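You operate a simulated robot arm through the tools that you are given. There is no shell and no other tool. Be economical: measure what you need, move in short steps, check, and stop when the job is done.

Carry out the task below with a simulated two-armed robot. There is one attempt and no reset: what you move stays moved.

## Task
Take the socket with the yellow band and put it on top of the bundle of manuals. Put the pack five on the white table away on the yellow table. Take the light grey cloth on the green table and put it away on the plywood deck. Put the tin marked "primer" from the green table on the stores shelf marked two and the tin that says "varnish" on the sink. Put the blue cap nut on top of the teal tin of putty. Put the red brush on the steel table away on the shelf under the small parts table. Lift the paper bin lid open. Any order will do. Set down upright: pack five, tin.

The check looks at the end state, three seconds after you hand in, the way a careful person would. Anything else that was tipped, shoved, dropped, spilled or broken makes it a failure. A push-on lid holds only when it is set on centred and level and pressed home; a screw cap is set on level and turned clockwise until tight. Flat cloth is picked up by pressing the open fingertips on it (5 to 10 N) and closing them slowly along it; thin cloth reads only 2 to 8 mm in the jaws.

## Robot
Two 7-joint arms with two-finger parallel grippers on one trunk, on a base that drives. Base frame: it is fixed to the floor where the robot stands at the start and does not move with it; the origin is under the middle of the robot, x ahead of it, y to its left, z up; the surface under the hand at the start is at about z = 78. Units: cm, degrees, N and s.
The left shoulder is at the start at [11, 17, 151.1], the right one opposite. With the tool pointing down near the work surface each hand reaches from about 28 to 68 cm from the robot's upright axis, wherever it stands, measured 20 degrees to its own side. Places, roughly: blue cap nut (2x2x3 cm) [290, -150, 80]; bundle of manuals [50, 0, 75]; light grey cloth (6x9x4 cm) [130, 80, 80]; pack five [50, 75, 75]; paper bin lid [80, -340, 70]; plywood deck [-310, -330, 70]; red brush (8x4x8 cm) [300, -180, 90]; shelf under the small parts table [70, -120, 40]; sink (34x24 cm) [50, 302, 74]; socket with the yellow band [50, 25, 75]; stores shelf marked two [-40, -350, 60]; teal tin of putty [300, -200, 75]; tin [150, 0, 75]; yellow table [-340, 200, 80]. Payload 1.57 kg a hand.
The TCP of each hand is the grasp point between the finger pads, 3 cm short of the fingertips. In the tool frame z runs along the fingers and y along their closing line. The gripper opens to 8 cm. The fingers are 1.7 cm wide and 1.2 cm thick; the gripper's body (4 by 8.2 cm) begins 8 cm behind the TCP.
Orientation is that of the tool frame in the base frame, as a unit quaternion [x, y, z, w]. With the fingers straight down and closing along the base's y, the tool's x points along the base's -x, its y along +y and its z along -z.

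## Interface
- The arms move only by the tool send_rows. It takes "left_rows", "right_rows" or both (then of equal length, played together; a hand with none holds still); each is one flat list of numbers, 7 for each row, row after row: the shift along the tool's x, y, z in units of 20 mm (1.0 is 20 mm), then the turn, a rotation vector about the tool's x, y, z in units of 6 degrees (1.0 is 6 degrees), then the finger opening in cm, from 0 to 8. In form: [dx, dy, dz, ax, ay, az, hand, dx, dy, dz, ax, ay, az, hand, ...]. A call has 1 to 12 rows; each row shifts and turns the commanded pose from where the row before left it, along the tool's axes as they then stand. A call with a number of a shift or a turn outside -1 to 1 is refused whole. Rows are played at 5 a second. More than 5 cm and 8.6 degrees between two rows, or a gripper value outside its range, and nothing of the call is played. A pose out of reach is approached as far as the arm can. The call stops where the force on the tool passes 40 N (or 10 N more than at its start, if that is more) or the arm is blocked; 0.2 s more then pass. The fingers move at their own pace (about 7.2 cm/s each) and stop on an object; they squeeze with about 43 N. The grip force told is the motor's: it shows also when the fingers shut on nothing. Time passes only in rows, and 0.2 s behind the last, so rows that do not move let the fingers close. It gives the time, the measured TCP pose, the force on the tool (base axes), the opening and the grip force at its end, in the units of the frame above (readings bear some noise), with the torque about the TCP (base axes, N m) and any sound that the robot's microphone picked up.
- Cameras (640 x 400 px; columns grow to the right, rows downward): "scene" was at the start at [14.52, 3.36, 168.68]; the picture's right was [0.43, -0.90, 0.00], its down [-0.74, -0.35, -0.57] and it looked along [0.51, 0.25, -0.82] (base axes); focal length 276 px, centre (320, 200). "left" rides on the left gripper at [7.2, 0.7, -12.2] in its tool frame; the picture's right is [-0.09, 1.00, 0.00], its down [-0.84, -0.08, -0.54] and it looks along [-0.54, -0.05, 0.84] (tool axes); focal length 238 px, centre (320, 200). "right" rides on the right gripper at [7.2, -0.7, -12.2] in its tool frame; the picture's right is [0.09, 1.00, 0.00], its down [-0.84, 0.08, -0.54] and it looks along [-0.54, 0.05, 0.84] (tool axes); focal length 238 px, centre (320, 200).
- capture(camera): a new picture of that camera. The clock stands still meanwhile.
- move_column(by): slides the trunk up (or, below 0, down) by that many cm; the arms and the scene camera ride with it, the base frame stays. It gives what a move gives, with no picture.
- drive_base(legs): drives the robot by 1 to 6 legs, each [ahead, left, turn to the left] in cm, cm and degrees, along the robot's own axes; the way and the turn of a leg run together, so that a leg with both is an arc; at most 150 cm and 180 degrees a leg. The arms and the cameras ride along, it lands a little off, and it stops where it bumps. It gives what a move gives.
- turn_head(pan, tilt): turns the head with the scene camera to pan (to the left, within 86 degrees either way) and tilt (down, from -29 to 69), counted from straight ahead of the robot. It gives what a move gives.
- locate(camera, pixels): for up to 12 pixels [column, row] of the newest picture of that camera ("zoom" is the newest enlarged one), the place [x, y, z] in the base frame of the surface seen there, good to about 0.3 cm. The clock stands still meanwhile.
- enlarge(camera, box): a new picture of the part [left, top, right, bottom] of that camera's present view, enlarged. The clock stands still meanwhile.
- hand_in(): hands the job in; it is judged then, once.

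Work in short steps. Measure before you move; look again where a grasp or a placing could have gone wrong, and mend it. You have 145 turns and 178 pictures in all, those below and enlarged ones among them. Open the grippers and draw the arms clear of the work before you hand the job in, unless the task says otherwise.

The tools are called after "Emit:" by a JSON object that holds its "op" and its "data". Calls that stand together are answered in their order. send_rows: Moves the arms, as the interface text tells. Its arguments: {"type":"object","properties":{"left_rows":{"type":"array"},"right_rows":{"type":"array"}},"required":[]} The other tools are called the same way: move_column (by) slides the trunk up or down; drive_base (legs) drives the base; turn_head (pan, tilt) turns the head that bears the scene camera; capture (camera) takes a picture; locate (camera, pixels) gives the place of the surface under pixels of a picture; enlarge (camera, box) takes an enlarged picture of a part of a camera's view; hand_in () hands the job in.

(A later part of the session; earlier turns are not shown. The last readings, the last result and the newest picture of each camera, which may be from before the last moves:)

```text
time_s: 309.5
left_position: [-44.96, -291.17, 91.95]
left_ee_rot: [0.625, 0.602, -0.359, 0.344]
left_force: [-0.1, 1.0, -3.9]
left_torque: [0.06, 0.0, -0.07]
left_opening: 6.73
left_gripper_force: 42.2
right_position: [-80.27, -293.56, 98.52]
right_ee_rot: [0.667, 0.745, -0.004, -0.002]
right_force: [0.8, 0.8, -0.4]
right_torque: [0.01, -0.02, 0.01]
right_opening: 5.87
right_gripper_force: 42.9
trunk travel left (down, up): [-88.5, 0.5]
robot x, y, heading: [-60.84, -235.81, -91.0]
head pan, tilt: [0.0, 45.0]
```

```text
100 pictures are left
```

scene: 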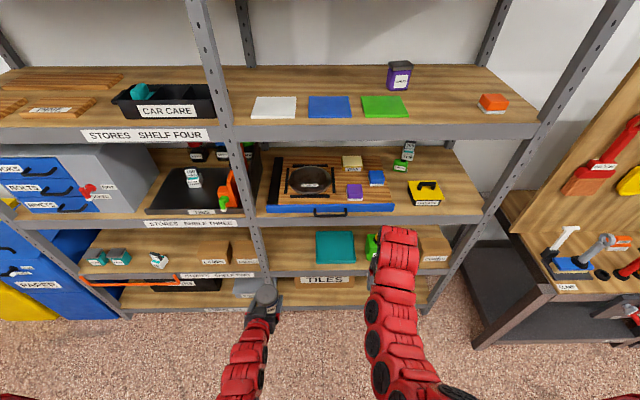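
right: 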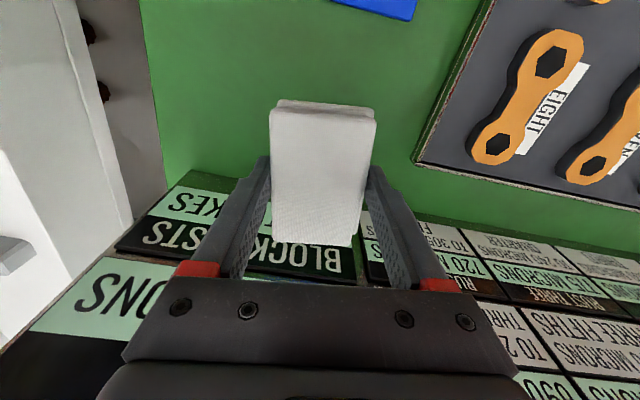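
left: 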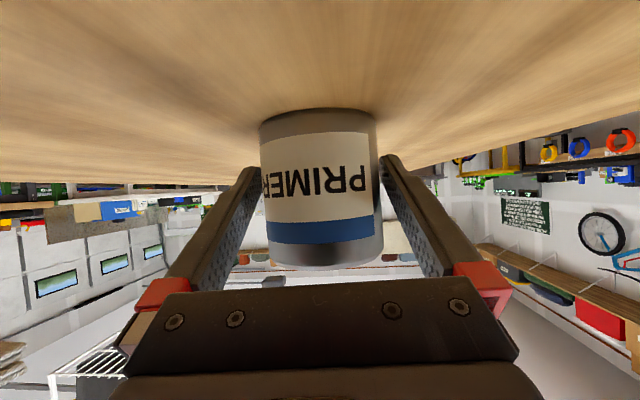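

I locate the gap between the post (≈(258,255)) and the teal tray (≈(318,250)) on shelf two.

Emit:
{"op": "enlarge", "data": {"camera": "scene", "box": [200, 200, 420, 320]}}

Emit:
{"op": "locate", "data": {"camera": "scene", "pixels": [[255, 240], [263, 262], [290, 250], [290, 268], [318, 262], [317, 235], [290, 235], [280, 272], [280, 220], [270, 255]]}}

```text
2.91 times, centred on (310, 260) of scene
```

zoom: 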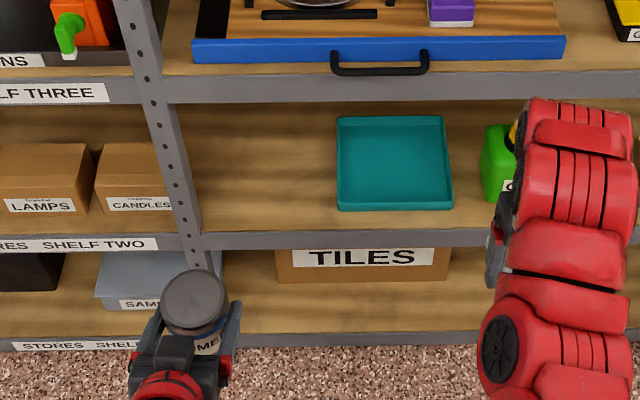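

```text
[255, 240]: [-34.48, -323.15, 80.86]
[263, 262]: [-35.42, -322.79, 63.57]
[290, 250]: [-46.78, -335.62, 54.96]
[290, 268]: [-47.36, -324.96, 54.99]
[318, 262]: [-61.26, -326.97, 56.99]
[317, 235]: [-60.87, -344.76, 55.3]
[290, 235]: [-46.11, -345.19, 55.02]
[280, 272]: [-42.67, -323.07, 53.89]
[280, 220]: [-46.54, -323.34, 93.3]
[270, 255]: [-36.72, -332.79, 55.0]
```

Gap x -37…-61, so I aim for [-49, -332] with TCP z≈59. I pull the right hand back, lower the trunk 31, sidestep, and look.

Emit:
{"op": "send_rows", "data": {"right_rows": [1, 0, 0, 0, 0, 0, 2, 1, 0, 0, 0, 0, 0, 2, 1, 0, 0, 0, 0, 0, 2, 1, 0, 0, 0, 0, 0, 2]}}

Emit:
{"op": "move_column", "data": {"by": -30.5}}

Emit:
{"op": "drive_base", "data": {"legs": [[18, -4, 0]]}}

Emit:
{"op": "capture", "data": {"camera": "scene"}}

```text
time_s: 310.5
left_position: [-44.92, -291.11, 92.02]
left_ee_rot: [0.625, 0.601, -0.36, 0.344]
left_force: [-0.3, -0.1, -2.6]
left_torque: [0.04, -0.03, -0.01]
left_opening: 6.75
left_gripper_force: 42.6
right_position: [-81.13, -285.58, 98.36]
right_ee_rot: [0.667, 0.745, -0.004, -0.001]
right_force: [1.3, 0.0, -0.6]
right_torque: [-0.01, -0.01, 0.02]
right_opening: 5.87
right_gripper_force: 42.9
trunk travel left (down, up): [-88.5, 0.5]
robot x, y, heading: [-60.34, -235.79, -90.9]
head pan, tilt: [0.0, 45.0]
```

```text
time_s: 313.5
left_position: [-45.09, -291.21, 61.35]
left_ee_rot: [0.625, 0.602, -0.359, 0.345]
left_force: [0.5, 1.1, -3.2]
left_torque: [0.03, 0.02, 0.03]
left_opening: 6.75
left_gripper_force: 43.2
right_position: [-81.05, -285.71, 67.97]
right_ee_rot: [0.667, 0.745, -0.004, -0.001]
right_force: [0.2, 0.0, -0.7]
right_torque: [0.0, 0.0, 0.0]
right_opening: 5.89
right_gripper_force: 43.0
trunk travel left (down, up): [-58.0, 31.0]
robot x, y, heading: [-60.78, -235.97, -90.9]
head pan, tilt: [0.0, 45.0]
```

```text
time_s: 315.1
left_position: [-49.27, -309.28, 61.29]
left_ee_rot: [0.624, 0.603, -0.358, 0.345]
left_force: [0.0, -1.0, -3.8]
left_torque: [0.02, -0.03, 0.01]
left_opening: 6.77
left_gripper_force: 43.3
right_position: [-85.32, -303.97, 67.97]
right_ee_rot: [0.667, 0.745, -0.002, -0.001]
right_force: [0.2, -0.2, -0.8]
right_torque: [0.01, -0.02, -0.01]
right_opening: 5.87
right_gripper_force: 43.0
trunk travel left (down, up): [-58.0, 31.0]
robot x, y, heading: [-64.96, -254.28, -90.9]
head pan, tilt: [0.0, 45.0]
```

```text
98 pictures are left
```

scene: 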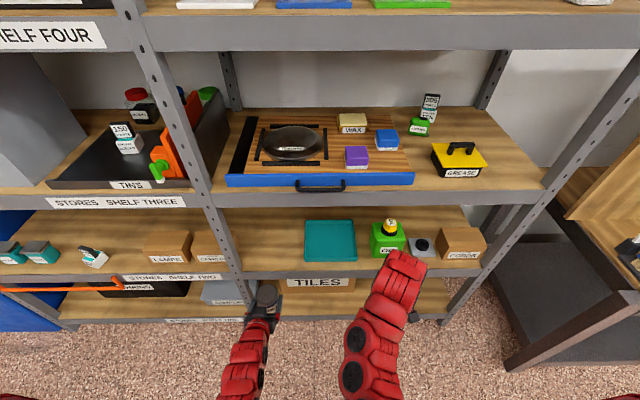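

Tin (TCP z 61.3) is in front of the gap. I extend the left arm forward 22 cm.

Emit:
{"op": "send_rows", "data": {"left_rows": [-0.5, 0, 0.866, 0, 0, 0, 4, -0.5, 0, 0.866, 0, 0, 0, 4, -0.5, 0, 0.866, 0, 0, 0, 4, -0.5, 0, 0.866, 0, 0, 0, 4, -0.5, 0, 0.866, 0, 0, 0, 4, -0.5, 0, 0.866, 0, 0, 0, 4, -0.5, 0, 0.866, 0, 0, 0, 4, -0.5, 0, 0.866, 0, 0, 0, 4, -0.5, 0, 0.866, 0, 0, 0, 4, -0.5, 0, 0.866, 0, 0, 0, 4, -0.5, 0, 0.866, 0, 0, 0, 4]}}

Emit:
{"op": "capture", "data": {"camera": "scene"}}

Emit:
{"op": "capture", "data": {"camera": "left"}}

```text
time_s: 317.5
left_position: [-50.07, -331.34, 61.2]
left_ee_rot: [0.624, 0.603, -0.358, 0.345]
left_force: [0.2, 0.3, -2.2]
left_torque: [-0.02, 0.0, -0.01]
left_opening: 6.77
left_gripper_force: 42.3
right_position: [-85.35, -303.9, 67.86]
right_ee_rot: [0.667, 0.745, -0.003, 0.0]
right_force: [-0.3, -1.3, -0.6]
right_torque: [0.01, 0.0, -0.01]
right_opening: 5.91
right_gripper_force: 43.0
trunk travel left (down, up): [-58.0, 31.0]
robot x, y, heading: [-65.02, -254.2, -90.7]
head pan, tilt: [0.0, 45.0]
```

```text
97 pictures are left
```

scene: 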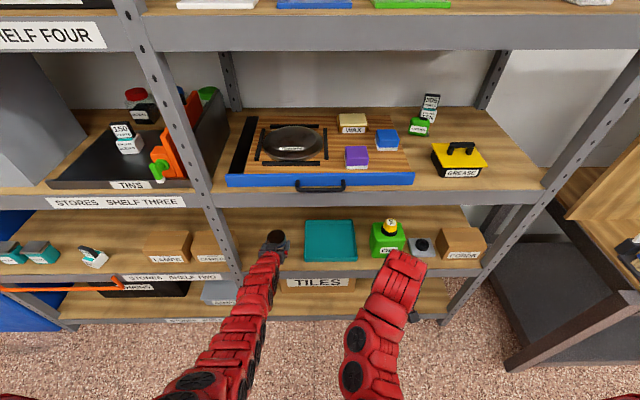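

```text
96 pictures are left
```

left: 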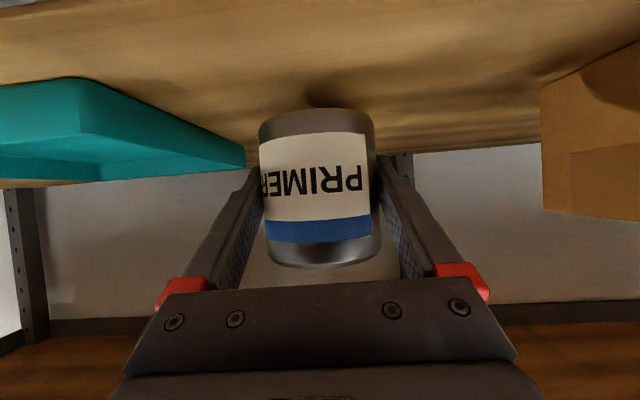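

Over the shelf gap. I lower gently: down is (0.87, 0, 0.5).

Emit:
{"op": "send_rows", "data": {"left_rows": [0.43, 0, 0.25, 0, 0, 0, 4, 0.35, 0, 0.2, 0, 0, 0, 4, 0.087, 0, 0.05, 0, 0, 0, 4, 0.087, 0, 0.05, 0, 0, 0, 4, 0, 0, 0, 0, 0, 0, 4]}}

```text
time_s: 318.7
left_position: [-50.06, -331.26, 59.15]
left_ee_rot: [0.624, 0.602, -0.359, 0.346]
left_force: [0.4, 0.6, -2.9]
left_torque: [0.01, 0.02, 0.05]
left_opening: 6.71
left_gripper_force: 43.3
right_position: [-85.43, -303.78, 67.99]
right_ee_rot: [0.667, 0.745, -0.003, -0.001]
right_force: [0.5, 1.5, -0.1]
right_torque: [0.01, 0.01, -0.01]
right_opening: 5.89
right_gripper_force: 43.2
trunk travel left (down, up): [-58.0, 31.0]
robot x, y, heading: [-64.52, -253.99, -90.9]
head pan, tilt: [0.0, 45.0]
```

Emit:
{"op": "send_rows", "data": {"left_rows": [0.087, 0, 0.05, 0, 0, 0, 4, 0.06, 0, 0.035, 0, 0, 0, 4, 0, 0, 0, 0, 0, 0, 4]}}

```text
time_s: 319.5
left_position: [-50.03, -331.19, 58.94]
left_ee_rot: [0.624, 0.601, -0.36, 0.345]
left_force: [-1.0, 0.6, 6.3]
left_torque: [0.0, 0.31, -0.01]
left_opening: 6.73
left_gripper_force: 43.0
right_position: [-85.41, -303.86, 68.0]
right_ee_rot: [0.667, 0.745, -0.004, 0.0]
right_force: [-0.8, -0.5, -1.8]
right_torque: [-0.01, 0.01, 0.0]
right_opening: 5.91
right_gripper_force: 42.7
trunk travel left (down, up): [-58.0, 31.0]
robot x, y, heading: [-64.91, -254.18, -90.9]
head pan, tilt: [0.0, 45.0]
```

Standing on the shelf. I open and draw straight back.

Emit:
{"op": "send_rows", "data": {"left_rows": [0, 0, 0, 0, 0, 0, 7, 0, 0, 0, 0, 0, 0, 8, 0, 0, 0, 0, 0, 0, 8, 0.25, 0, -0.43, 0, 0, 0, 8, 0.5, 0, -0.866, 0, 0, 0, 8, 0.5, 0, -0.866, 0, 0, 0, 8, 0.5, 0, -0.866, 0, 0, 0, 8, 0.5, 0, -0.866, 0, 0, 0, 8, 0.5, 0, -0.866, 0, 0, 0, 8, 0.5, 0, -0.866, 0, 0, 0, 8, 0.5, 0, -0.866, 0, 0, 0, 8]}}

Emit:
{"op": "capture", "data": {"camera": "left"}}

Emit:
{"op": "capture", "data": {"camera": "scene"}}

```text
time_s: 321.9
left_position: [-49.5, -316.21, 58.77]
left_ee_rot: [0.625, 0.602, -0.36, 0.344]
left_force: [0.7, 0.5, 0.3]
left_torque: [-0.03, 0.0, -0.02]
left_opening: 8.0
left_gripper_force: 0.1
right_position: [-85.22, -303.92, 68.0]
right_ee_rot: [0.667, 0.745, -0.003, -0.001]
right_force: [0.4, 0.6, -0.3]
right_torque: [0.02, 0.01, -0.01]
right_opening: 5.9
right_gripper_force: 43.4
trunk travel left (down, up): [-58.0, 31.0]
robot x, y, heading: [-64.49, -254.18, -90.7]
head pan, tilt: [0.0, 45.0]
```

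```text
95 pictures are left
```

left: 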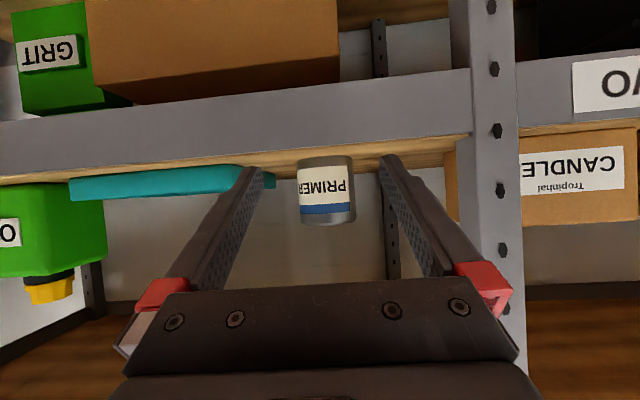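

```text
94 pictures are left
```

scene: 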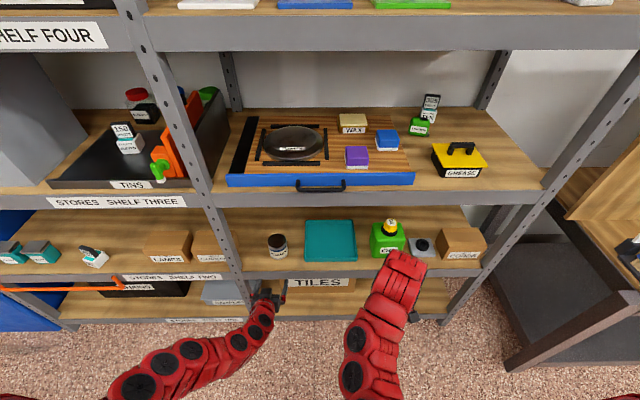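

Primer stands on shelf two. I raise the trunk, back off and drive west toward the plywood deck, looking as I go.

Emit:
{"op": "move_column", "data": {"by": 28}}

Emit:
{"op": "drive_base", "data": {"legs": [[-22, 0, 1], [0, -110, 0]]}}

Emit:
{"op": "turn_head", "data": {"pan": -40, "tilt": 30}}

Emit:
{"op": "capture", "data": {"camera": "scene"}}

```text
time_s: 324.7
left_position: [-49.56, -316.3, 86.83]
left_ee_rot: [0.625, 0.602, -0.358, 0.345]
left_force: [0.5, 0.7, -0.1]
left_torque: [0.04, -0.03, -0.02]
left_opening: 8.02
left_gripper_force: 0.0
right_position: [-85.37, -303.88, 96.04]
right_ee_rot: [0.667, 0.745, -0.004, -0.001]
right_force: [0.1, 0.0, -0.6]
right_torque: [0.04, -0.06, 0.02]
right_opening: 5.89
right_gripper_force: 43.0
trunk travel left (down, up): [-86.0, 3.0]
robot x, y, heading: [-64.59, -253.92, -90.8]
head pan, tilt: [0.0, 45.0]
```

```text
time_s: 331.6
left_position: [-159.06, -293.42, 86.84]
left_ee_rot: [0.625, 0.601, -0.36, 0.345]
left_force: [-0.2, 0.0, -0.3]
left_torque: [0.0, 0.01, 0.02]
left_opening: 8.0
left_gripper_force: 0.1
right_position: [-194.88, -280.84, 95.85]
right_ee_rot: [0.668, 0.744, -0.004, -0.002]
right_force: [0.0, -0.3, -0.6]
right_torque: [-0.04, -0.01, 0.0]
right_opening: 5.88
right_gripper_force: 43.2
trunk travel left (down, up): [-86.0, 3.0]
robot x, y, heading: [-174.0, -231.28, -91.2]
head pan, tilt: [0.0, 45.0]
```

```text
time_s: 332.7
left_position: [-159.06, -293.41, 86.8]
left_ee_rot: [0.625, 0.601, -0.36, 0.345]
left_force: [0.5, 0.3, 0.0]
left_torque: [-0.01, -0.05, 0.01]
left_opening: 8.02
left_gripper_force: 0.0
right_position: [-194.77, -280.93, 95.92]
right_ee_rot: [0.667, 0.745, -0.004, 0.0]
right_force: [0.2, 0.3, 0.7]
right_torque: [-0.01, 0.04, -0.03]
right_opening: 5.88
right_gripper_force: 42.7
trunk travel left (down, up): [-86.0, 3.0]
robot x, y, heading: [-174.2, -231.38, -91.1]
head pan, tilt: [-40.0, 30.0]
```

```text
93 pictures are left
```

scene: 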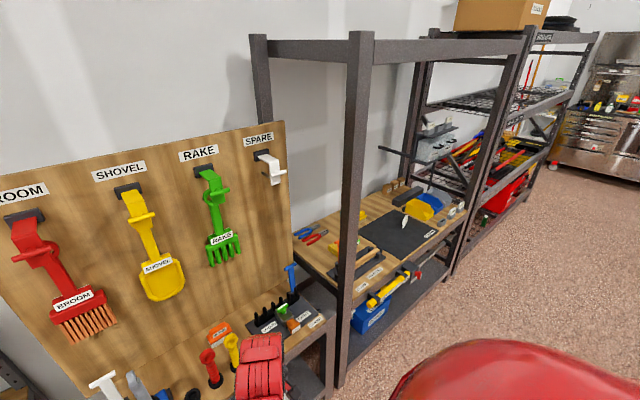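

The plywood deck is the wooden level in the rack at (390,240). I drive further and look straight at it.

Emit:
{"op": "drive_base", "data": {"legs": [[0, -105, 1]]}}

Emit:
{"op": "turn_head", "data": {"pan": 0, "tilt": 42}}

Emit:
{"op": "capture", "data": {"camera": "scene"}}

```text
time_s: 338.1
left_position: [-265.25, -291.68, 86.86]
left_ee_rot: [0.623, 0.603, -0.358, 0.346]
left_force: [-0.6, -0.2, 0.4]
left_torque: [0.01, 0.0, -0.05]
left_opening: 8.01
left_gripper_force: 0.1
right_position: [-301.18, -279.28, 95.96]
right_ee_rot: [0.665, 0.747, -0.004, -0.001]
right_force: [0.2, -0.3, 0.1]
right_torque: [0.02, 0.01, 0.02]
right_opening: 5.89
right_gripper_force: 43.1
trunk travel left (down, up): [-86.0, 3.0]
robot x, y, heading: [-280.76, -229.33, -90.6]
head pan, tilt: [-40.0, 30.0]
```

```text
time_s: 339.2
left_position: [-265.32, -291.72, 86.68]
left_ee_rot: [0.623, 0.604, -0.357, 0.346]
left_force: [-0.8, 0.6, -0.5]
left_torque: [-0.01, -0.02, -0.01]
left_opening: 8.01
left_gripper_force: 0.0
right_position: [-301.15, -279.37, 95.96]
right_ee_rot: [0.665, 0.747, -0.003, -0.001]
right_force: [-0.7, -0.7, -0.2]
right_torque: [-0.05, 0.02, -0.03]
right_opening: 5.89
right_gripper_force: 43.4
trunk travel left (down, up): [-86.0, 3.0]
robot x, y, heading: [-280.9, -229.46, -90.7]
head pan, tilt: [0.0, 42.0]
```

```text
92 pictures are left
```

scene: 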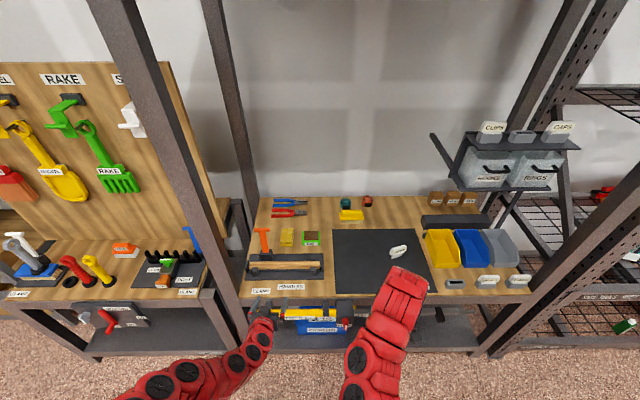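

Emit:
{"op": "enlarge", "data": {"camera": "scene", "box": [240, 180, 540, 320]}}

Emit:
{"op": "locate", "data": {"camera": "scene", "pixels": [[260, 210], [325, 285], [345, 265], [400, 215], [380, 250], [320, 215], [340, 290], [400, 250], [440, 245], [290, 225], [330, 225], [460, 160]]}}

```text
2.13 times, centred on (390, 250) of scene
```

zoom: 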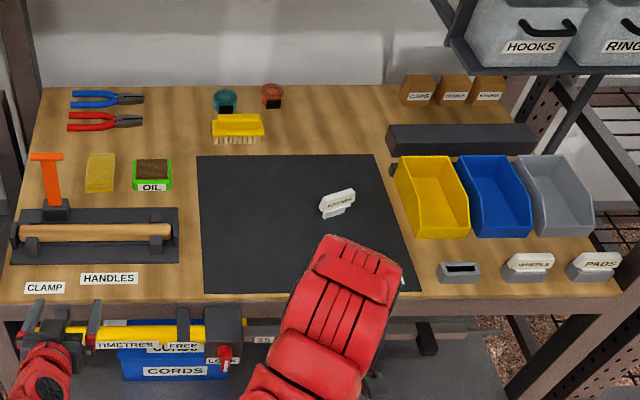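

```text
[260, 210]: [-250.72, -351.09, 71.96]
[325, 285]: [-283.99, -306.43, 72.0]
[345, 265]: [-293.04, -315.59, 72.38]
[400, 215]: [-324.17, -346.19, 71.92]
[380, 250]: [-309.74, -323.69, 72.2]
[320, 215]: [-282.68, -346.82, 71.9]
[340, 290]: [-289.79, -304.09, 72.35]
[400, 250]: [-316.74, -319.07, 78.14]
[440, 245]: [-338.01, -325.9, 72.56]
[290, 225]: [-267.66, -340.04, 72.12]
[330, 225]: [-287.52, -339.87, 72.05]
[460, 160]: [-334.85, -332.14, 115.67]
```

Bare deck is free behind the mat around [-318, -346]; to reach it I'll come at an angle. First I bring the left hand back upright and higher.

Emit:
{"op": "send_rows", "data": {"left_rows": [0, 0, -0.5, 0, 1, 0, 8, 0, 0, -0.5, 0, 1, 0, 8, 0, 0, -0.5, 0, 1, 0, 8, 0, 0, -0.5, 0, 1, 0, 8, 0, 0, -0.5, 0, 1, 0, 8, 0, 0, -0.5, 0, 1, 0, 8, 0, 0, -0.5, 0, 1, 0, 8, 0, 0, -0.5, 0, 1, 0, 8, 0, 0, -0.5, 0, 1, 0, 8, 0, 0, -0.5, 0, 1, 0, 8]}}

Emit:
{"op": "enlarge", "data": {"camera": "scene", "box": [340, 180, 480, 270]}}

Emit:
{"op": "locate", "data": {"camera": "zoom", "pixels": [[100, 150], [200, 110], [250, 80], [300, 110], [370, 160], [150, 60], [400, 80], [250, 130], [200, 180]]}}

```text
time_s: 341.4
left_position: [-265.13, -288.93, 93.02]
left_ee_rot: [0.72, 0.694, 0.002, -0.004]
left_force: [-0.4, 0.2, 0.1]
left_torque: [-0.01, -0.03, -0.01]
left_opening: 8.01
left_gripper_force: 0.1
left hand out of reach, approached as far as the arm can: row 1, 2, 3, 4, 5
right_position: [-301.29, -279.41, 95.84]
right_ee_rot: [0.666, 0.746, -0.004, -0.001]
right_force: [0.3, -0.8, -0.6]
right_torque: [0.01, 0.04, -0.01]
right_opening: 5.87
right_gripper_force: 43.1
trunk travel left (down, up): [-86.0, 3.0]
robot x, y, heading: [-280.86, -229.56, -90.8]
head pan, tilt: [0.0, 42.0]
```

```text
4.44 times, centred on (410, 225) of scene
```

zoom: 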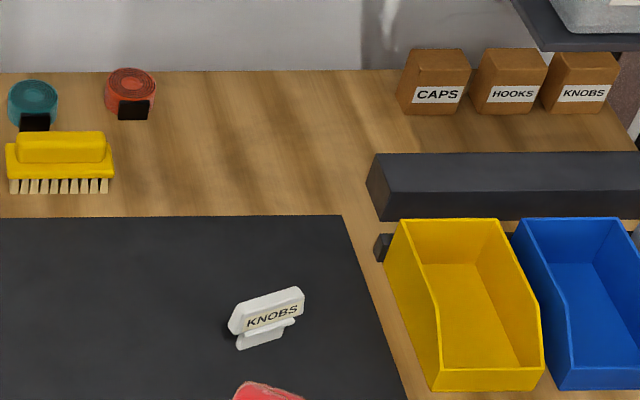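

```text
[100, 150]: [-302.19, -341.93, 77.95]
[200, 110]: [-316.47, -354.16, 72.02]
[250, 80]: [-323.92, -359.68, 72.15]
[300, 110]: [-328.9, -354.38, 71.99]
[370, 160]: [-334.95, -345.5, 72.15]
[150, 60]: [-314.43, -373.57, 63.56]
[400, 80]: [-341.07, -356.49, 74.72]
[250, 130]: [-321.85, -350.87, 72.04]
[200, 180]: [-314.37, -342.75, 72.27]
```

Bare deck spans x -307…-334, y -338…-360. I pull the left hand back, then sidestep, turn 25° left and approach.

Emit:
{"op": "send_rows", "data": {"left_rows": [1, 0, 0, 0, 0, 0, 8, 1, 0, 0, 0, 0, 0, 8, 1, 0, 0, 0, 0, 0, 8, 1, 0, 0, 0, 0, 0, 8, 1, 0, 0, 0, 0, 0, 8]}}

Emit:
{"op": "drive_base", "data": {"legs": [[0, -26, 0], [0, 0, 25], [33, -15, 0]]}}

Emit:
{"op": "turn_head", "data": {"pan": -20, "tilt": 50}}

Emit:
{"op": "capture", "data": {"camera": "scene"}}

Emit:
{"op": "capture", "data": {"camera": "right"}}

```text
time_s: 342.6
left_position: [-264.77, -282.77, 90.6]
left_ee_rot: [0.719, 0.695, 0.002, -0.004]
left_force: [-0.1, 0.6, 0.3]
left_torque: [0.0, -0.01, -0.05]
left_opening: 8.01
left_gripper_force: 0.1
left hand out of reach, approached as far as the arm can: row 3, 4, 5
right_position: [-301.02, -279.46, 95.97]
right_ee_rot: [0.665, 0.747, -0.003, -0.001]
right_force: [-0.8, 0.0, -0.8]
right_torque: [0.03, 0.0, -0.01]
right_opening: 5.89
right_gripper_force: 43.1
trunk travel left (down, up): [-86.0, 3.0]
robot x, y, heading: [-280.84, -229.57, -90.5]
head pan, tilt: [0.0, 42.0]
```

```text
time_s: 347.7
left_position: [-269.7, -306.79, 90.67]
left_ee_rot: [0.553, 0.833, 0.002, -0.004]
left_force: [-0.3, -0.9, 0.5]
left_torque: [0.01, 0.01, 0.0]
left_opening: 7.98
left_gripper_force: 0.0
right_position: [-304.11, -319.0, 95.94]
right_ee_rot: [0.49, 0.872, -0.004, 0.001]
right_force: [0.3, 0.5, 0.2]
right_torque: [0.0, -0.02, -0.03]
right_opening: 5.89
right_gripper_force: 42.9
trunk travel left (down, up): [-86.0, 3.0]
robot x, y, heading: [-306.81, -265.34, -65.9]
head pan, tilt: [0.0, 42.0]
```

```text
time_s: 348.5
left_position: [-269.68, -306.9, 90.7]
left_ee_rot: [0.552, 0.834, 0.001, -0.003]
left_force: [-0.1, 0.4, 0.2]
left_torque: [0.01, -0.01, 0.01]
left_opening: 7.97
left_gripper_force: 0.1
right_position: [-304.23, -319.16, 95.95]
right_ee_rot: [0.49, 0.872, -0.004, -0.001]
right_force: [1.0, 0.4, 0.3]
right_torque: [-0.01, -0.02, 0.01]
right_opening: 5.88
right_gripper_force: 43.0
trunk travel left (down, up): [-86.0, 3.0]
robot x, y, heading: [-306.57, -265.1, -65.7]
head pan, tilt: [-20.0, 50.0]
```

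```text
89 pictures are left
```

scene: 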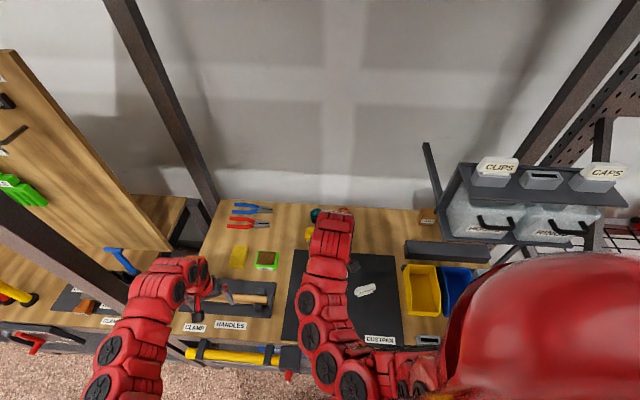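

```text
88 pictures are left
```

right: 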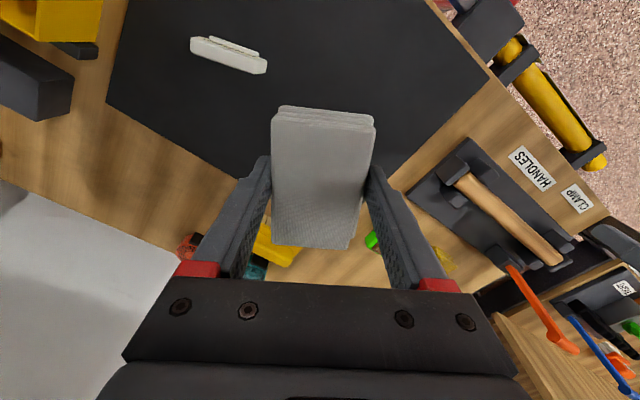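

I nudge the base closer (world -9, -8), then extend the right hand over the bare strip.

Emit:
{"op": "drive_base", "data": {"legs": [[3.6, -11.5, 0]]}}

Emit:
{"op": "send_rows", "data": {"right_rows": [-0.9, -0.83, 0.5, 0, 0, 0, 2, -0.9, -0.83, 0.5, 0, 0, 0, 2, -0.9, -0.83, 0.5, 0, 0, 0, 2, -0.9, -0.83, 0.5, 0, 0, 0, 2, -0.9, -0.83, 0.5, 0, 0, 0, 2, -0.9, -0.83, 0.5, 0, 0, 0, 2, -0.9, -0.83, 0.5, 0, 0, 0, 2, -0.9, -0.83, 0.5, 0, 0, 0, 2]}}

Emit:
{"op": "capture", "data": {"camera": "right"}}

Emit:
{"op": "capture", "data": {"camera": "scene"}}

```text
time_s: 349.6
left_position: [-274.18, -310.27, 90.5]
left_ee_rot: [0.549, 0.836, 0.003, -0.003]
left_force: [-1.9, 0.0, -0.9]
left_torque: [0.06, -0.01, -0.03]
left_opening: 7.99
left_gripper_force: 0.0
right_position: [-308.57, -322.91, 95.66]
right_ee_rot: [0.486, 0.874, -0.001, -0.001]
right_force: [-0.6, 0.5, 0.1]
right_torque: [0.02, -0.06, -0.03]
right_opening: 5.88
right_gripper_force: 42.7
trunk travel left (down, up): [-86.0, 3.0]
robot x, y, heading: [-310.92, -268.36, -65.6]
head pan, tilt: [-20.0, 50.0]
stopped in leg 1: the robot was blocked; the commanded pose is now the measured one
```

```text
time_s: 351.4
left_position: [-273.87, -310.02, 90.64]
left_ee_rot: [0.549, 0.836, 0.001, -0.003]
left_force: [-0.1, -0.4, -0.3]
left_torque: [-0.02, -0.02, 0.0]
left_opening: 7.95
left_gripper_force: 0.0
right_position: [-311.63, -339.96, 88.89]
right_ee_rot: [0.487, 0.873, -0.004, 0.001]
right_force: [-0.3, 0.5, -0.7]
right_torque: [0.03, 0.04, -0.01]
right_opening: 5.88
right_gripper_force: 42.3
right hand out of reach, approached as far as the arm can: row 8
trunk travel left (down, up): [-86.0, 3.0]
robot x, y, heading: [-311.23, -268.5, -65.5]
head pan, tilt: [-20.0, 50.0]
```

```text
87 pictures are left
```

right: 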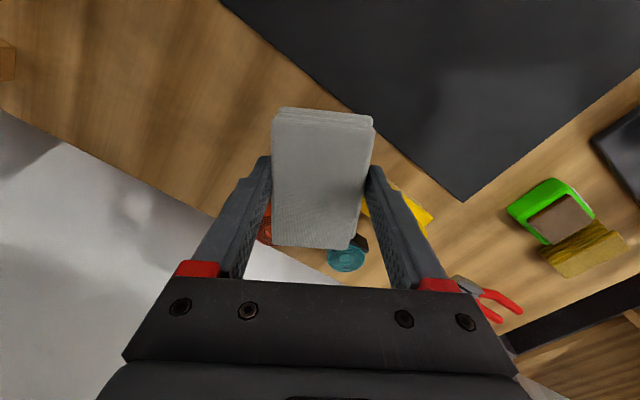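

```text
86 pictures are left
```

scene: 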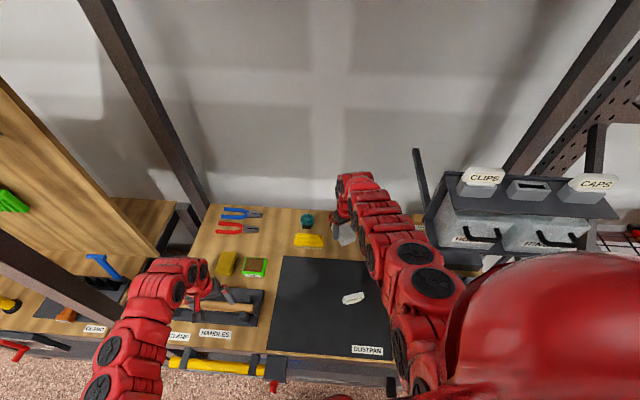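

Base is at its limit; hand at [-311.6, -340]. I lower the trunk 7 cm for reach and turn the wrist 60° outward so the cloth lies along x.

Emit:
{"op": "move_column", "data": {"by": -6}}

Emit:
{"op": "send_rows", "data": {"right_rows": [0, 0, 0, 0, 0, -1, 2, 0, 0, 0, 0, 0, -1, 2, 0, 0, 0, 0, 0, -1, 2, 0, 0, 0, 0, 0, -1, 2, 0, 0, 0, 0, 0, -1, 2, 0, 0, 0, 0, 0, -1, 2, 0, 0, 0, 0, 0, -1, 2, 0, 0, 0, 0, 0, -1, 2, 0, 0, 0, 0, 0, -1, 2, 0, 0, 0, 0, 0, -0.8, 2]}}

Emit:
{"op": "capture", "data": {"camera": "right"}}

```text
time_s: 352.4
left_position: [-273.83, -309.84, 84.59]
left_ee_rot: [0.548, 0.836, 0.0, -0.003]
left_force: [-0.2, 0.2, 0.1]
left_torque: [-0.01, 0.02, -0.01]
left_opening: 7.99
left_gripper_force: 0.2
right_position: [-311.72, -339.98, 83.03]
right_ee_rot: [0.486, 0.874, -0.005, 0.002]
right_force: [0.5, 0.1, -0.3]
right_torque: [0.01, -0.02, 0.03]
right_opening: 5.9
right_gripper_force: 43.1
trunk travel left (down, up): [-80.0, 9.0]
robot x, y, heading: [-311.47, -268.76, -65.6]
head pan, tilt: [-20.0, 50.0]
```

```text
time_s: 354.6
left_position: [-273.84, -309.93, 84.58]
left_ee_rot: [0.549, 0.836, 0.001, -0.003]
left_force: [-0.8, 0.8, 1.4]
left_torque: [0.01, 0.0, 0.0]
left_opening: 8.02
left_gripper_force: 0.0
right_position: [-311.69, -339.88, 82.81]
right_ee_rot: [-0.006, 1.0, -0.003, -0.001]
right_force: [-0.3, -0.3, -0.6]
right_torque: [0.0, 0.02, 0.04]
right_opening: 5.88
right_gripper_force: 42.9
trunk travel left (down, up): [-80.0, 9.0]
robot x, y, heading: [-311.38, -268.82, -65.7]
head pan, tilt: [-20.0, 50.0]
```

```text
85 pictures are left
```

right: 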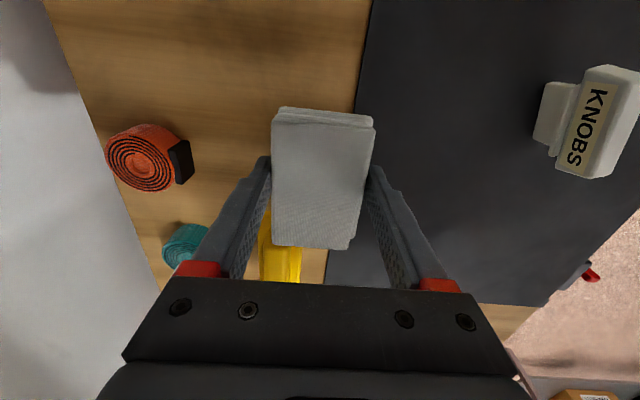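

Aligned: now tool x is base -x, tool y is +y. I shift to [-318, -342.5] while descending to z≈77.

Emit:
{"op": "send_rows", "data": {"right_rows": [0.9, -0.1, 0, 0, 0, 0, 2, 0.9, -0.1, 0, 0, 0, 0, 2, 0.9, -0.3, 0, 0, 0, 0, 2, 0.5, -0.4, 0.5, 0, 0, 0, 2, 0, -0.4, 0.8, 0, 0, 0, 2, 0, 0, 0.8, 0, 0, 0, 2, 0, 0, 0.7, 0, 0, 0, 2]}}

Emit:
{"op": "capture", "data": {"camera": "right"}}

```text
time_s: 356.1
left_position: [-273.87, -309.87, 84.62]
left_ee_rot: [0.549, 0.836, 0.001, -0.004]
left_force: [-0.3, -0.1, -0.2]
left_torque: [0.01, 0.03, -0.03]
left_opening: 8.04
left_gripper_force: 0.1
right_position: [-317.97, -339.24, 80.15]
right_ee_rot: [-0.006, 1.0, -0.003, -0.001]
right_force: [0.2, 0.3, -0.5]
right_torque: [-0.02, 0.0, -0.01]
right_opening: 5.87
right_gripper_force: 43.3
right hand out of reach, approached as far as the arm can: row 3, 4, 5, 6, 7
trunk travel left (down, up): [-80.0, 9.0]
robot x, y, heading: [-311.0, -268.67, -65.3]
head pan, tilt: [-20.0, 50.0]
```

```text
84 pictures are left
```

right: 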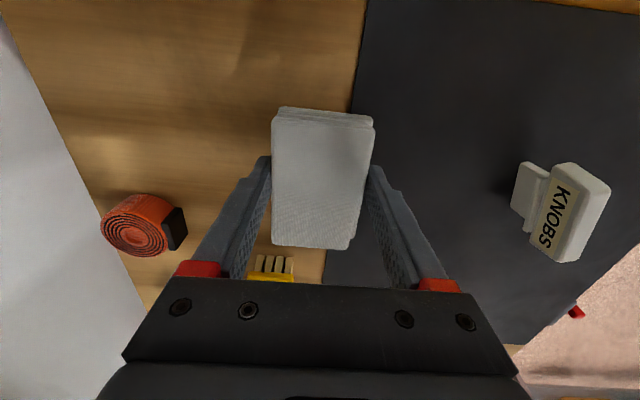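

Reach is the limit; a 12° tilt towards the wall gains about 4 cm. I tilt about tool x and move on in small steps.

Emit:
{"op": "send_rows", "data": {"right_rows": [0, 0, 0, 1, 0, 0, 2, 0, 0, 0, 1, 0, 0, 2, 0, -0.45, 0.55, 0, 0, 0, 2, 0, -0.45, 0.55, 0, 0, 0, 2, 0, -0.45, 0.5, 0, 0, 0, 2, 0, 0, 0, 0, 0, 0, 2]}}

Emit:
{"op": "capture", "data": {"camera": "right"}}

```text
time_s: 357.6
left_position: [-273.97, -309.87, 84.69]
left_ee_rot: [0.549, 0.836, 0.002, -0.002]
left_force: [-0.5, 0.2, 0.5]
left_torque: [-0.01, 0.01, 0.0]
left_opening: 8.0
left_gripper_force: 0.1
right_position: [-318.01, -342.46, 77.97]
right_ee_rot: [-0.005, 0.994, -0.108, -0.001]
right_force: [0.0, 0.2, -0.1]
right_torque: [0.0, -0.02, 0.01]
right_opening: 5.87
right_gripper_force: 43.1
trunk travel left (down, up): [-80.0, 9.0]
robot x, y, heading: [-311.05, -268.12, -65.3]
head pan, tilt: [-20.0, 50.0]
```

```text
83 pictures are left
```

right: 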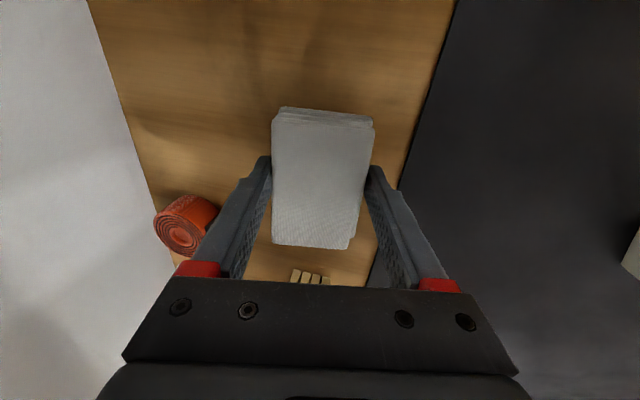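

Over bare plywood now. I lower until contact.

Emit:
{"op": "send_rows", "data": {"right_rows": [0, 0.02, 0.2, 0, 0, 0, 2, 0, 0.02, 0.15, 0, 0, 0, 2, 0, 0.02, 0.1, 0, 0, 0, 2, 0, 0, 0, 0, 0, 0, 2]}}

```text
time_s: 358.6
left_position: [-273.83, -309.96, 84.63]
left_ee_rot: [0.549, 0.836, 0.001, -0.003]
left_force: [0.5, -0.2, 0.0]
left_torque: [-0.03, -0.01, 0.02]
left_opening: 8.0
left_gripper_force: 0.1
right_position: [-317.86, -342.3, 77.35]
right_ee_rot: [-0.006, 0.994, -0.108, 0.0]
right_force: [0.0, 0.1, -0.5]
right_torque: [0.04, -0.04, -0.04]
right_opening: 5.88
right_gripper_force: 43.1
right hand out of reach, approached as far as the arm can: row 1, 3
trunk travel left (down, up): [-80.0, 9.0]
robot x, y, heading: [-311.55, -268.41, -65.3]
head pan, tilt: [-20.0, 50.0]
```

At arm limit; I lower the trunk 0.7 cm instead and check force.

Emit:
{"op": "move_column", "data": {"by": -0.7}}

```text
time_s: 359.1
left_position: [-273.94, -309.97, 83.98]
left_ee_rot: [0.549, 0.836, 0.002, -0.004]
left_force: [-0.1, 0.7, 0.1]
left_torque: [0.06, -0.02, 0.01]
left_opening: 7.98
left_gripper_force: 0.1
right_position: [-317.83, -342.32, 76.5]
right_ee_rot: [-0.005, 0.994, -0.108, 0.0]
right_force: [-0.8, -0.2, -0.1]
right_torque: [0.02, -0.01, 0.0]
right_opening: 5.86
right_gripper_force: 42.8
trunk travel left (down, up): [-79.3, 9.7]
robot x, y, heading: [-312.01, -268.63, -65.4]
head pan, tilt: [-20.0, 50.0]
```

Emit:
{"op": "move_column", "data": {"by": -0.5}}

Emit:
{"op": "send_rows", "data": {"right_rows": [0, 0, 0, 0, 0, 0, 6.4, 0, 0, 0, 0, 0, 0, 7.2, 0, 0, 0, 0, 0, 0, 7.5, 0, 0, 0, 0, 0, 0, 7.5, 0, 0.1, -0.5, 0, 0, 0, 7.5, 0, 0.2, -0.8, 0, 0, 0, 7.5, 0, 0.2, -1, 0, 0, 0, 7.5, 0, 0.2, -1, 0, 0, 0, 7.5, 0, 0.2, -1, 0, 0, 0, 7.5]}}

Emit:
{"op": "capture", "data": {"camera": "right"}}

```text
time_s: 359.6
left_position: [-273.84, -309.91, 83.5]
left_ee_rot: [0.55, 0.835, 0.002, -0.004]
left_force: [-0.4, -1.0, -0.8]
left_torque: [0.01, 0.01, 0.03]
left_opening: 8.0
left_gripper_force: 0.1
right_position: [-317.8, -342.21, 76.2]
right_ee_rot: [-0.006, 0.994, -0.109, -0.001]
right_force: [-0.2, 1.7, 7.5]
right_torque: [0.35, -0.41, 0.18]
right_opening: 5.93
right_gripper_force: 43.4
trunk travel left (down, up): [-78.8, 10.2]
robot x, y, heading: [-311.51, -268.55, -65.4]
head pan, tilt: [-20.0, 50.0]
```

```text
time_s: 361.6
left_position: [-273.91, -309.83, 83.44]
left_ee_rot: [0.549, 0.836, 0.001, -0.004]
left_force: [0.5, 0.1, 0.7]
left_torque: [-0.02, 0.0, 0.0]
left_opening: 8.0
left_gripper_force: 0.0
right_position: [-317.94, -338.73, 84.2]
right_ee_rot: [-0.004, 0.994, -0.107, 0.0]
right_force: [-0.4, 0.4, -0.7]
right_torque: [0.03, -0.01, 0.03]
right_opening: 7.5
right_gripper_force: 0.0
trunk travel left (down, up): [-78.8, 10.2]
robot x, y, heading: [-311.01, -268.52, -65.2]
head pan, tilt: [-20.0, 50.0]
```

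```text
82 pictures are left
```

right: 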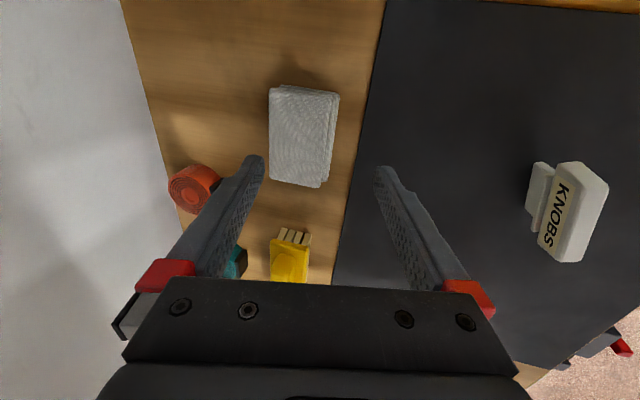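

Cloth lies flat on bare plywood. I raise the trunk, back straight out and bring the right wrist back to neutral.

Emit:
{"op": "move_column", "data": {"by": 9}}

Emit:
{"op": "drive_base", "data": {"legs": [[-36, 16.5, 0], [0, 0, -25]]}}

Emit:
{"op": "send_rows", "data": {"right_rows": [0, 0, 0, -1, 0, 0, 7.5, 0, 0, 0, -1, 0, 0, 7.5, 0, 0, 0, 0, 0, 1, 7.5, 0, 0, 0, 0, 0, 1, 7.5, 0, 0, 0, 0, 0, 1, 7.5, 0, 0, 0, 0, 0, 1, 7.5, 0, 0, 0, 0, 0, 1, 7.5, 0, 0, 0, 0, 0, 1, 7.5, 0, 0, 0, 0, 0, 1, 7.5, 0, 0, 0, 0, 0, 1, 7.5, 0, 0, 0, 0, 0, 1, 7.5, 0, 0, 0, 0, 0, 1, 7.5]}}

Emit:
{"op": "drive_base", "data": {"legs": [[0, 130, 0], [0, 130, 0], [0, 110, 0]]}}

Emit:
{"op": "turn_head", "data": {"pan": 10, "tilt": 45}}

Emit:
{"op": "capture", "data": {"camera": "scene"}}

```text
time_s: 362.9
left_position: [-273.96, -309.86, 92.5]
left_ee_rot: [0.549, 0.836, 0.001, -0.003]
left_force: [0.1, -0.8, -0.5]
left_torque: [0.04, 0.0, -0.05]
left_opening: 8.0
left_gripper_force: 0.0
right_position: [-317.99, -338.79, 93.22]
right_ee_rot: [-0.005, 0.994, -0.109, -0.001]
right_force: [-0.4, -0.3, 0.7]
right_torque: [-0.01, 0.01, -0.02]
right_opening: 7.49
right_gripper_force: 0.0
trunk travel left (down, up): [-87.8, 1.2]
robot x, y, heading: [-311.47, -268.29, -65.3]
head pan, tilt: [-20.0, 50.0]
```

```text
time_s: 366.6
left_position: [-295.08, -282.57, 92.35]
left_ee_rot: [0.72, 0.694, 0.001, -0.003]
left_force: [0.1, -0.3, 0.4]
left_torque: [0.03, 0.03, -0.01]
left_opening: 7.99
left_gripper_force: 0.1
right_position: [-347.35, -289.73, 93.27]
right_ee_rot: [0.213, 0.971, -0.105, -0.024]
right_force: [-0.1, -0.3, 0.0]
right_torque: [0.02, 0.04, 0.0]
right_opening: 7.48
right_gripper_force: 0.1
trunk travel left (down, up): [-87.8, 1.2]
robot x, y, heading: [-311.2, -228.93, -91.0]
head pan, tilt: [-20.0, 50.0]
```

```text
time_s: 369.2
left_position: [-295.09, -282.62, 92.36]
left_ee_rot: [0.72, 0.694, 0.002, -0.002]
left_force: [0.1, -0.4, -0.4]
left_torque: [-0.01, 0.01, 0.0]
left_opening: 8.02
left_gripper_force: 0.0
right_position: [-347.37, -289.71, 93.33]
right_ee_rot: [0.676, 0.737, -0.004, 0.0]
right_force: [-0.4, 0.9, -0.1]
right_torque: [-0.01, -0.01, 0.0]
right_opening: 7.49
right_gripper_force: 0.1
trunk travel left (down, up): [-87.8, 1.2]
robot x, y, heading: [-311.07, -229.2, -90.7]
head pan, tilt: [-20.0, 50.0]
```

```text
time_s: 387.4
left_position: [79.02, -291.16, 92.41]
left_ee_rot: [0.722, 0.691, 0.002, -0.003]
left_force: [0.1, -0.3, 0.0]
left_torque: [-0.01, -0.02, -0.01]
left_opening: 7.99
left_gripper_force: 0.0
right_position: [26.68, -297.78, 93.17]
right_ee_rot: [0.677, 0.736, -0.004, 0.0]
right_force: [0.2, 0.5, -0.7]
right_torque: [0.02, 0.02, -0.02]
right_opening: 7.48
right_gripper_force: 0.1
trunk travel left (down, up): [-87.8, 1.2]
robot x, y, heading: [63.63, -237.87, -91.7]
head pan, tilt: [-20.0, 50.0]
```

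```text
time_s: 388.3
left_position: [78.99, -291.24, 92.43]
left_ee_rot: [0.722, 0.692, 0.002, -0.004]
left_force: [0.5, 0.6, -0.1]
left_torque: [-0.04, -0.01, 0.01]
left_opening: 8.01
left_gripper_force: 0.2
right_position: [26.79, -297.85, 93.27]
right_ee_rot: [0.677, 0.736, -0.004, 0.0]
right_force: [-0.4, 0.7, 0.4]
right_torque: [0.01, 0.01, 0.02]
right_opening: 7.51
right_gripper_force: 0.0
trunk travel left (down, up): [-87.8, 1.2]
robot x, y, heading: [63.42, -237.91, -91.4]
head pan, tilt: [10.0, 45.0]
```

```text
81 pictures are left
```

scene: 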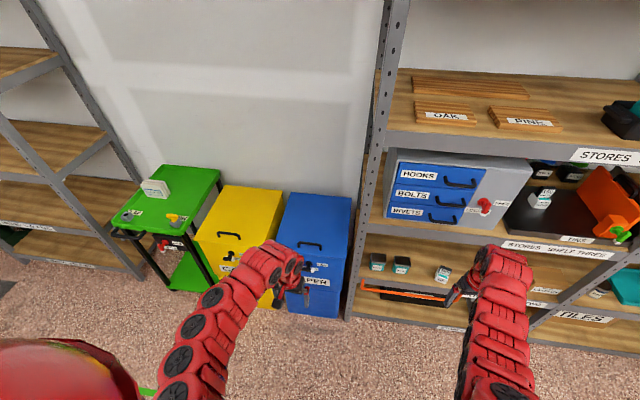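

The blue bin's lid has a handle at (310,246) and something like a latch at (313,268). I enlarge and look with the left camera.

Emit:
{"op": "enlarge", "data": {"camera": "scene", "box": [190, 175, 370, 325]}}

Emit:
{"op": "capture", "data": {"camera": "left"}}

Emit:
{"op": "locate", "data": {"camera": "scene", "pixels": [[310, 246], [300, 244], [322, 246], [290, 195], [350, 200], [345, 258], [315, 268], [325, 268], [335, 225], [310, 215], [335, 300]]}}

```text
2.67 times, centred on (280, 250) of scene
```

zoom: 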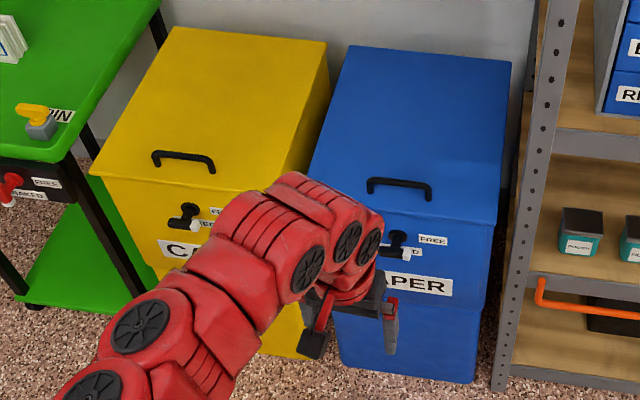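

```text
79 pictures are left
```

left: 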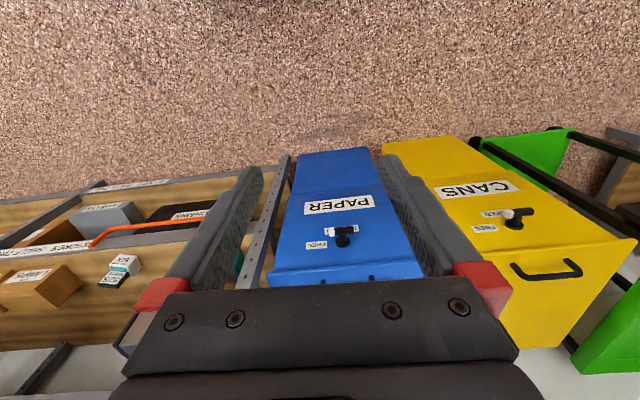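

```text
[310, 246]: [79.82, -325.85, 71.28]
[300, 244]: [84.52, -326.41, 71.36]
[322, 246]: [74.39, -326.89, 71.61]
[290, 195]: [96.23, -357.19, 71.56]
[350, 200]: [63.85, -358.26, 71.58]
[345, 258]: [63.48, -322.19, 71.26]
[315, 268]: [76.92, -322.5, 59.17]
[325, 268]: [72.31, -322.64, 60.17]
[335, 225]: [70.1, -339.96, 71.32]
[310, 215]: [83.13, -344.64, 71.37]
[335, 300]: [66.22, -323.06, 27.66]
```

A latch marked FREE/LOCKED sits on the front. I enlarge it in the left camera.

Emit:
{"op": "enlarge", "data": {"camera": "left", "box": [270, 180, 420, 285]}}

Emit:
{"op": "enlarge", "data": {"camera": "left", "box": [440, 170, 590, 290]}}

```text
3.81 times, centred on (345, 232) of left
```

zoom: 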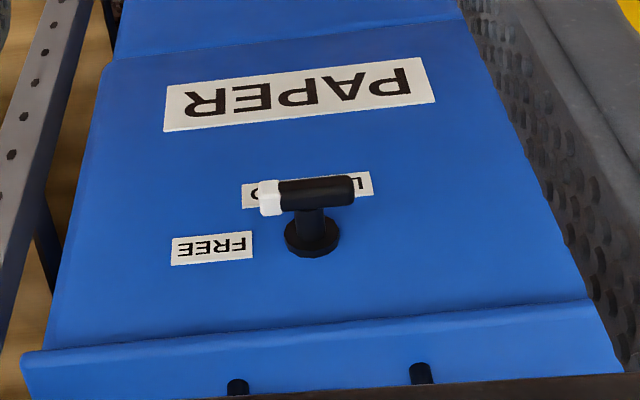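

```text
3.33 times, centred on (515, 230) of left
```

zoom: 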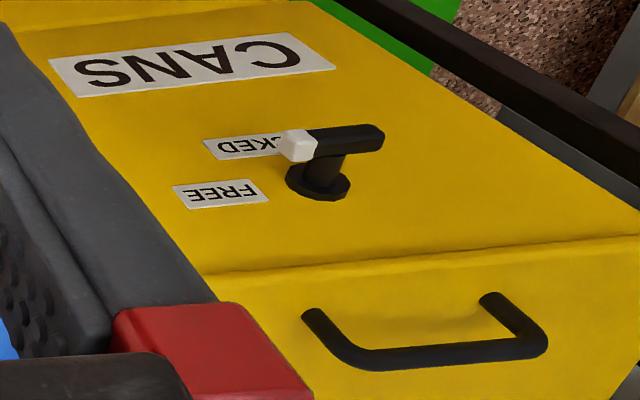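

The lever's white tip points toward FREE, so the lid should lift. I turn the left hand 90° for the handle and tuck the right hand in, away from the shelf.

Emit:
{"op": "send_rows", "data": {"left_rows": [0, 0, 0, 0, 0, 1, 6, 0, 0, 0, 0, 0, 1, 6, 0, 0, 0, 0, 0, 1, 6, 0, 0, 0, 0, 0, 1, 6, 0, 0, 0, 0, 0, 1, 6, 0, 0, 0, 0, 0, 1, 6, 0, 0, 0, 0, 0, 1, 6, 0, 0, 0, 0, 0, 1, 6, 0, 0, 0, 0, 0, 1, 6, 0, 0, 0, 0, 0, 1, 6, 0, 0, 0, 0, 0, 1, 6, 0, 0, 0, 0, 0, 1, 6], "right_rows": [0.8, 0.8, 0.5, 0, 0, 0, 0, 0.8, 0.8, 0.5, 0, 0, 0, 0, 0.8, 0.8, 0.5, 0, 0, 0, 0, 0.8, 0.8, 0.5, 0, 0, 0, 0, 0.8, 0.8, 0.5, 0, 0, 0, 0, 0.8, 0.8, 0.5, 0, 0, 0, 0, 0.8, 0.8, 0.5, 0, 0, 0, 0, 0, 0.5, 0.5, 0, 0, 0, 0, 0, 0, 0, 0, 0, 0, 0, 0, 0, 0, 0, 0, 0, 0, 0, 0, 0, 0, 0, 0, 0, 0, 0, 0, 0, 0, 0, 0]}}

Emit:
{"op": "send_rows", "data": {"left_rows": [0, 0, 0, 0, 0, 1, 6, 0, 0, 0, 0, 0, 1, 6, 0, 0, 0, 0, 0, 1, 6]}}

Emit:
{"op": "drive_base", "data": {"legs": [[32, 7, 1.4]]}}

Emit:
{"op": "capture", "data": {"camera": "left"}}

Emit:
{"op": "capture", "data": {"camera": "scene"}}

```text
time_s: 390.9
left_position: [79.5, -290.68, 91.44]
left_ee_rot: [0.801, 0.598, 0.005, 0.001]
left_force: [-0.2, 0.1, -1.0]
left_torque: [-0.01, 0.01, -0.02]
left_opening: 6.01
left_gripper_force: 0.0
left hand out of reach, approached as far as the arm can: row 3, 4, 5, 6, 7, 8, 9, 10, 11, 12
right_position: [38.1, -285.74, 85.1]
right_ee_rot: [0.678, 0.735, -0.003, 0.0]
right_force: [0.2, -0.1, 0.4]
right_torque: [0.0, 0.01, -0.02]
right_opening: 0.02
right_gripper_force: 21.4
trunk travel left (down, up): [-87.8, 1.2]
robot x, y, heading: [63.3, -237.62, -91.0]
head pan, tilt: [10.0, 45.0]
```

```text
time_s: 391.7
left_position: [79.46, -290.58, 91.59]
left_ee_rot: [0.802, 0.597, 0.006, 0.001]
left_force: [-0.5, 0.8, 0.8]
left_torque: [-0.01, 0.02, -0.03]
left_opening: 6.0
left_gripper_force: 0.1
left hand out of reach, approached as far as the arm can: row 1, 2, 3
right_position: [38.15, -285.68, 85.11]
right_ee_rot: [0.678, 0.735, -0.004, 0.0]
right_force: [-0.1, 0.2, 0.8]
right_torque: [-0.01, 0.03, -0.01]
right_opening: 0.0
right_gripper_force: 20.9
trunk travel left (down, up): [-87.8, 1.2]
robot x, y, heading: [63.56, -237.57, -91.3]
head pan, tilt: [10.0, 45.0]
```

```text
time_s: 393.9
left_position: [87.15, -322.44, 91.56]
left_ee_rot: [0.795, 0.606, 0.005, 0.002]
left_force: [-0.7, 0.0, 0.0]
left_torque: [0.02, -0.04, 0.01]
left_opening: 6.0
left_gripper_force: 0.0
right_position: [45.66, -318.37, 85.12]
right_ee_rot: [0.67, 0.743, -0.004, 0.001]
right_force: [-0.3, -0.2, -0.2]
right_torque: [0.0, 0.01, 0.01]
right_opening: 0.0
right_gripper_force: 21.5
trunk travel left (down, up): [-87.8, 1.2]
robot x, y, heading: [70.09, -269.79, -90.4]
head pan, tilt: [10.0, 45.0]
```

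```text
76 pictures are left
```

left: 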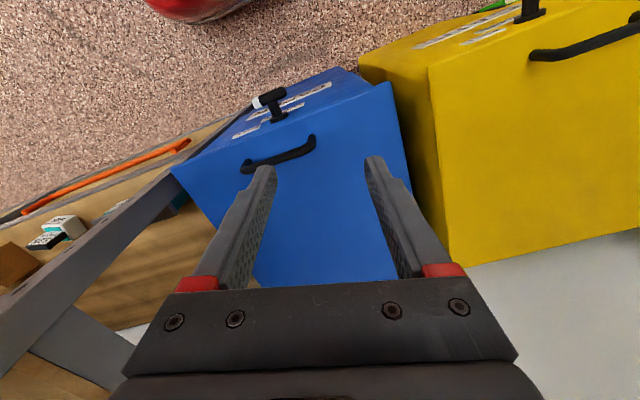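

```text
75 pictures are left
```

scene: 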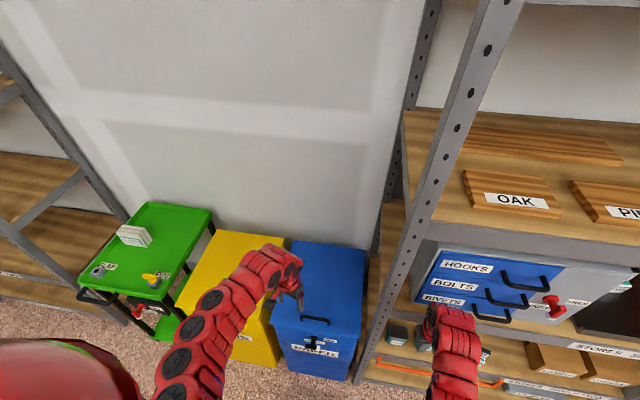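

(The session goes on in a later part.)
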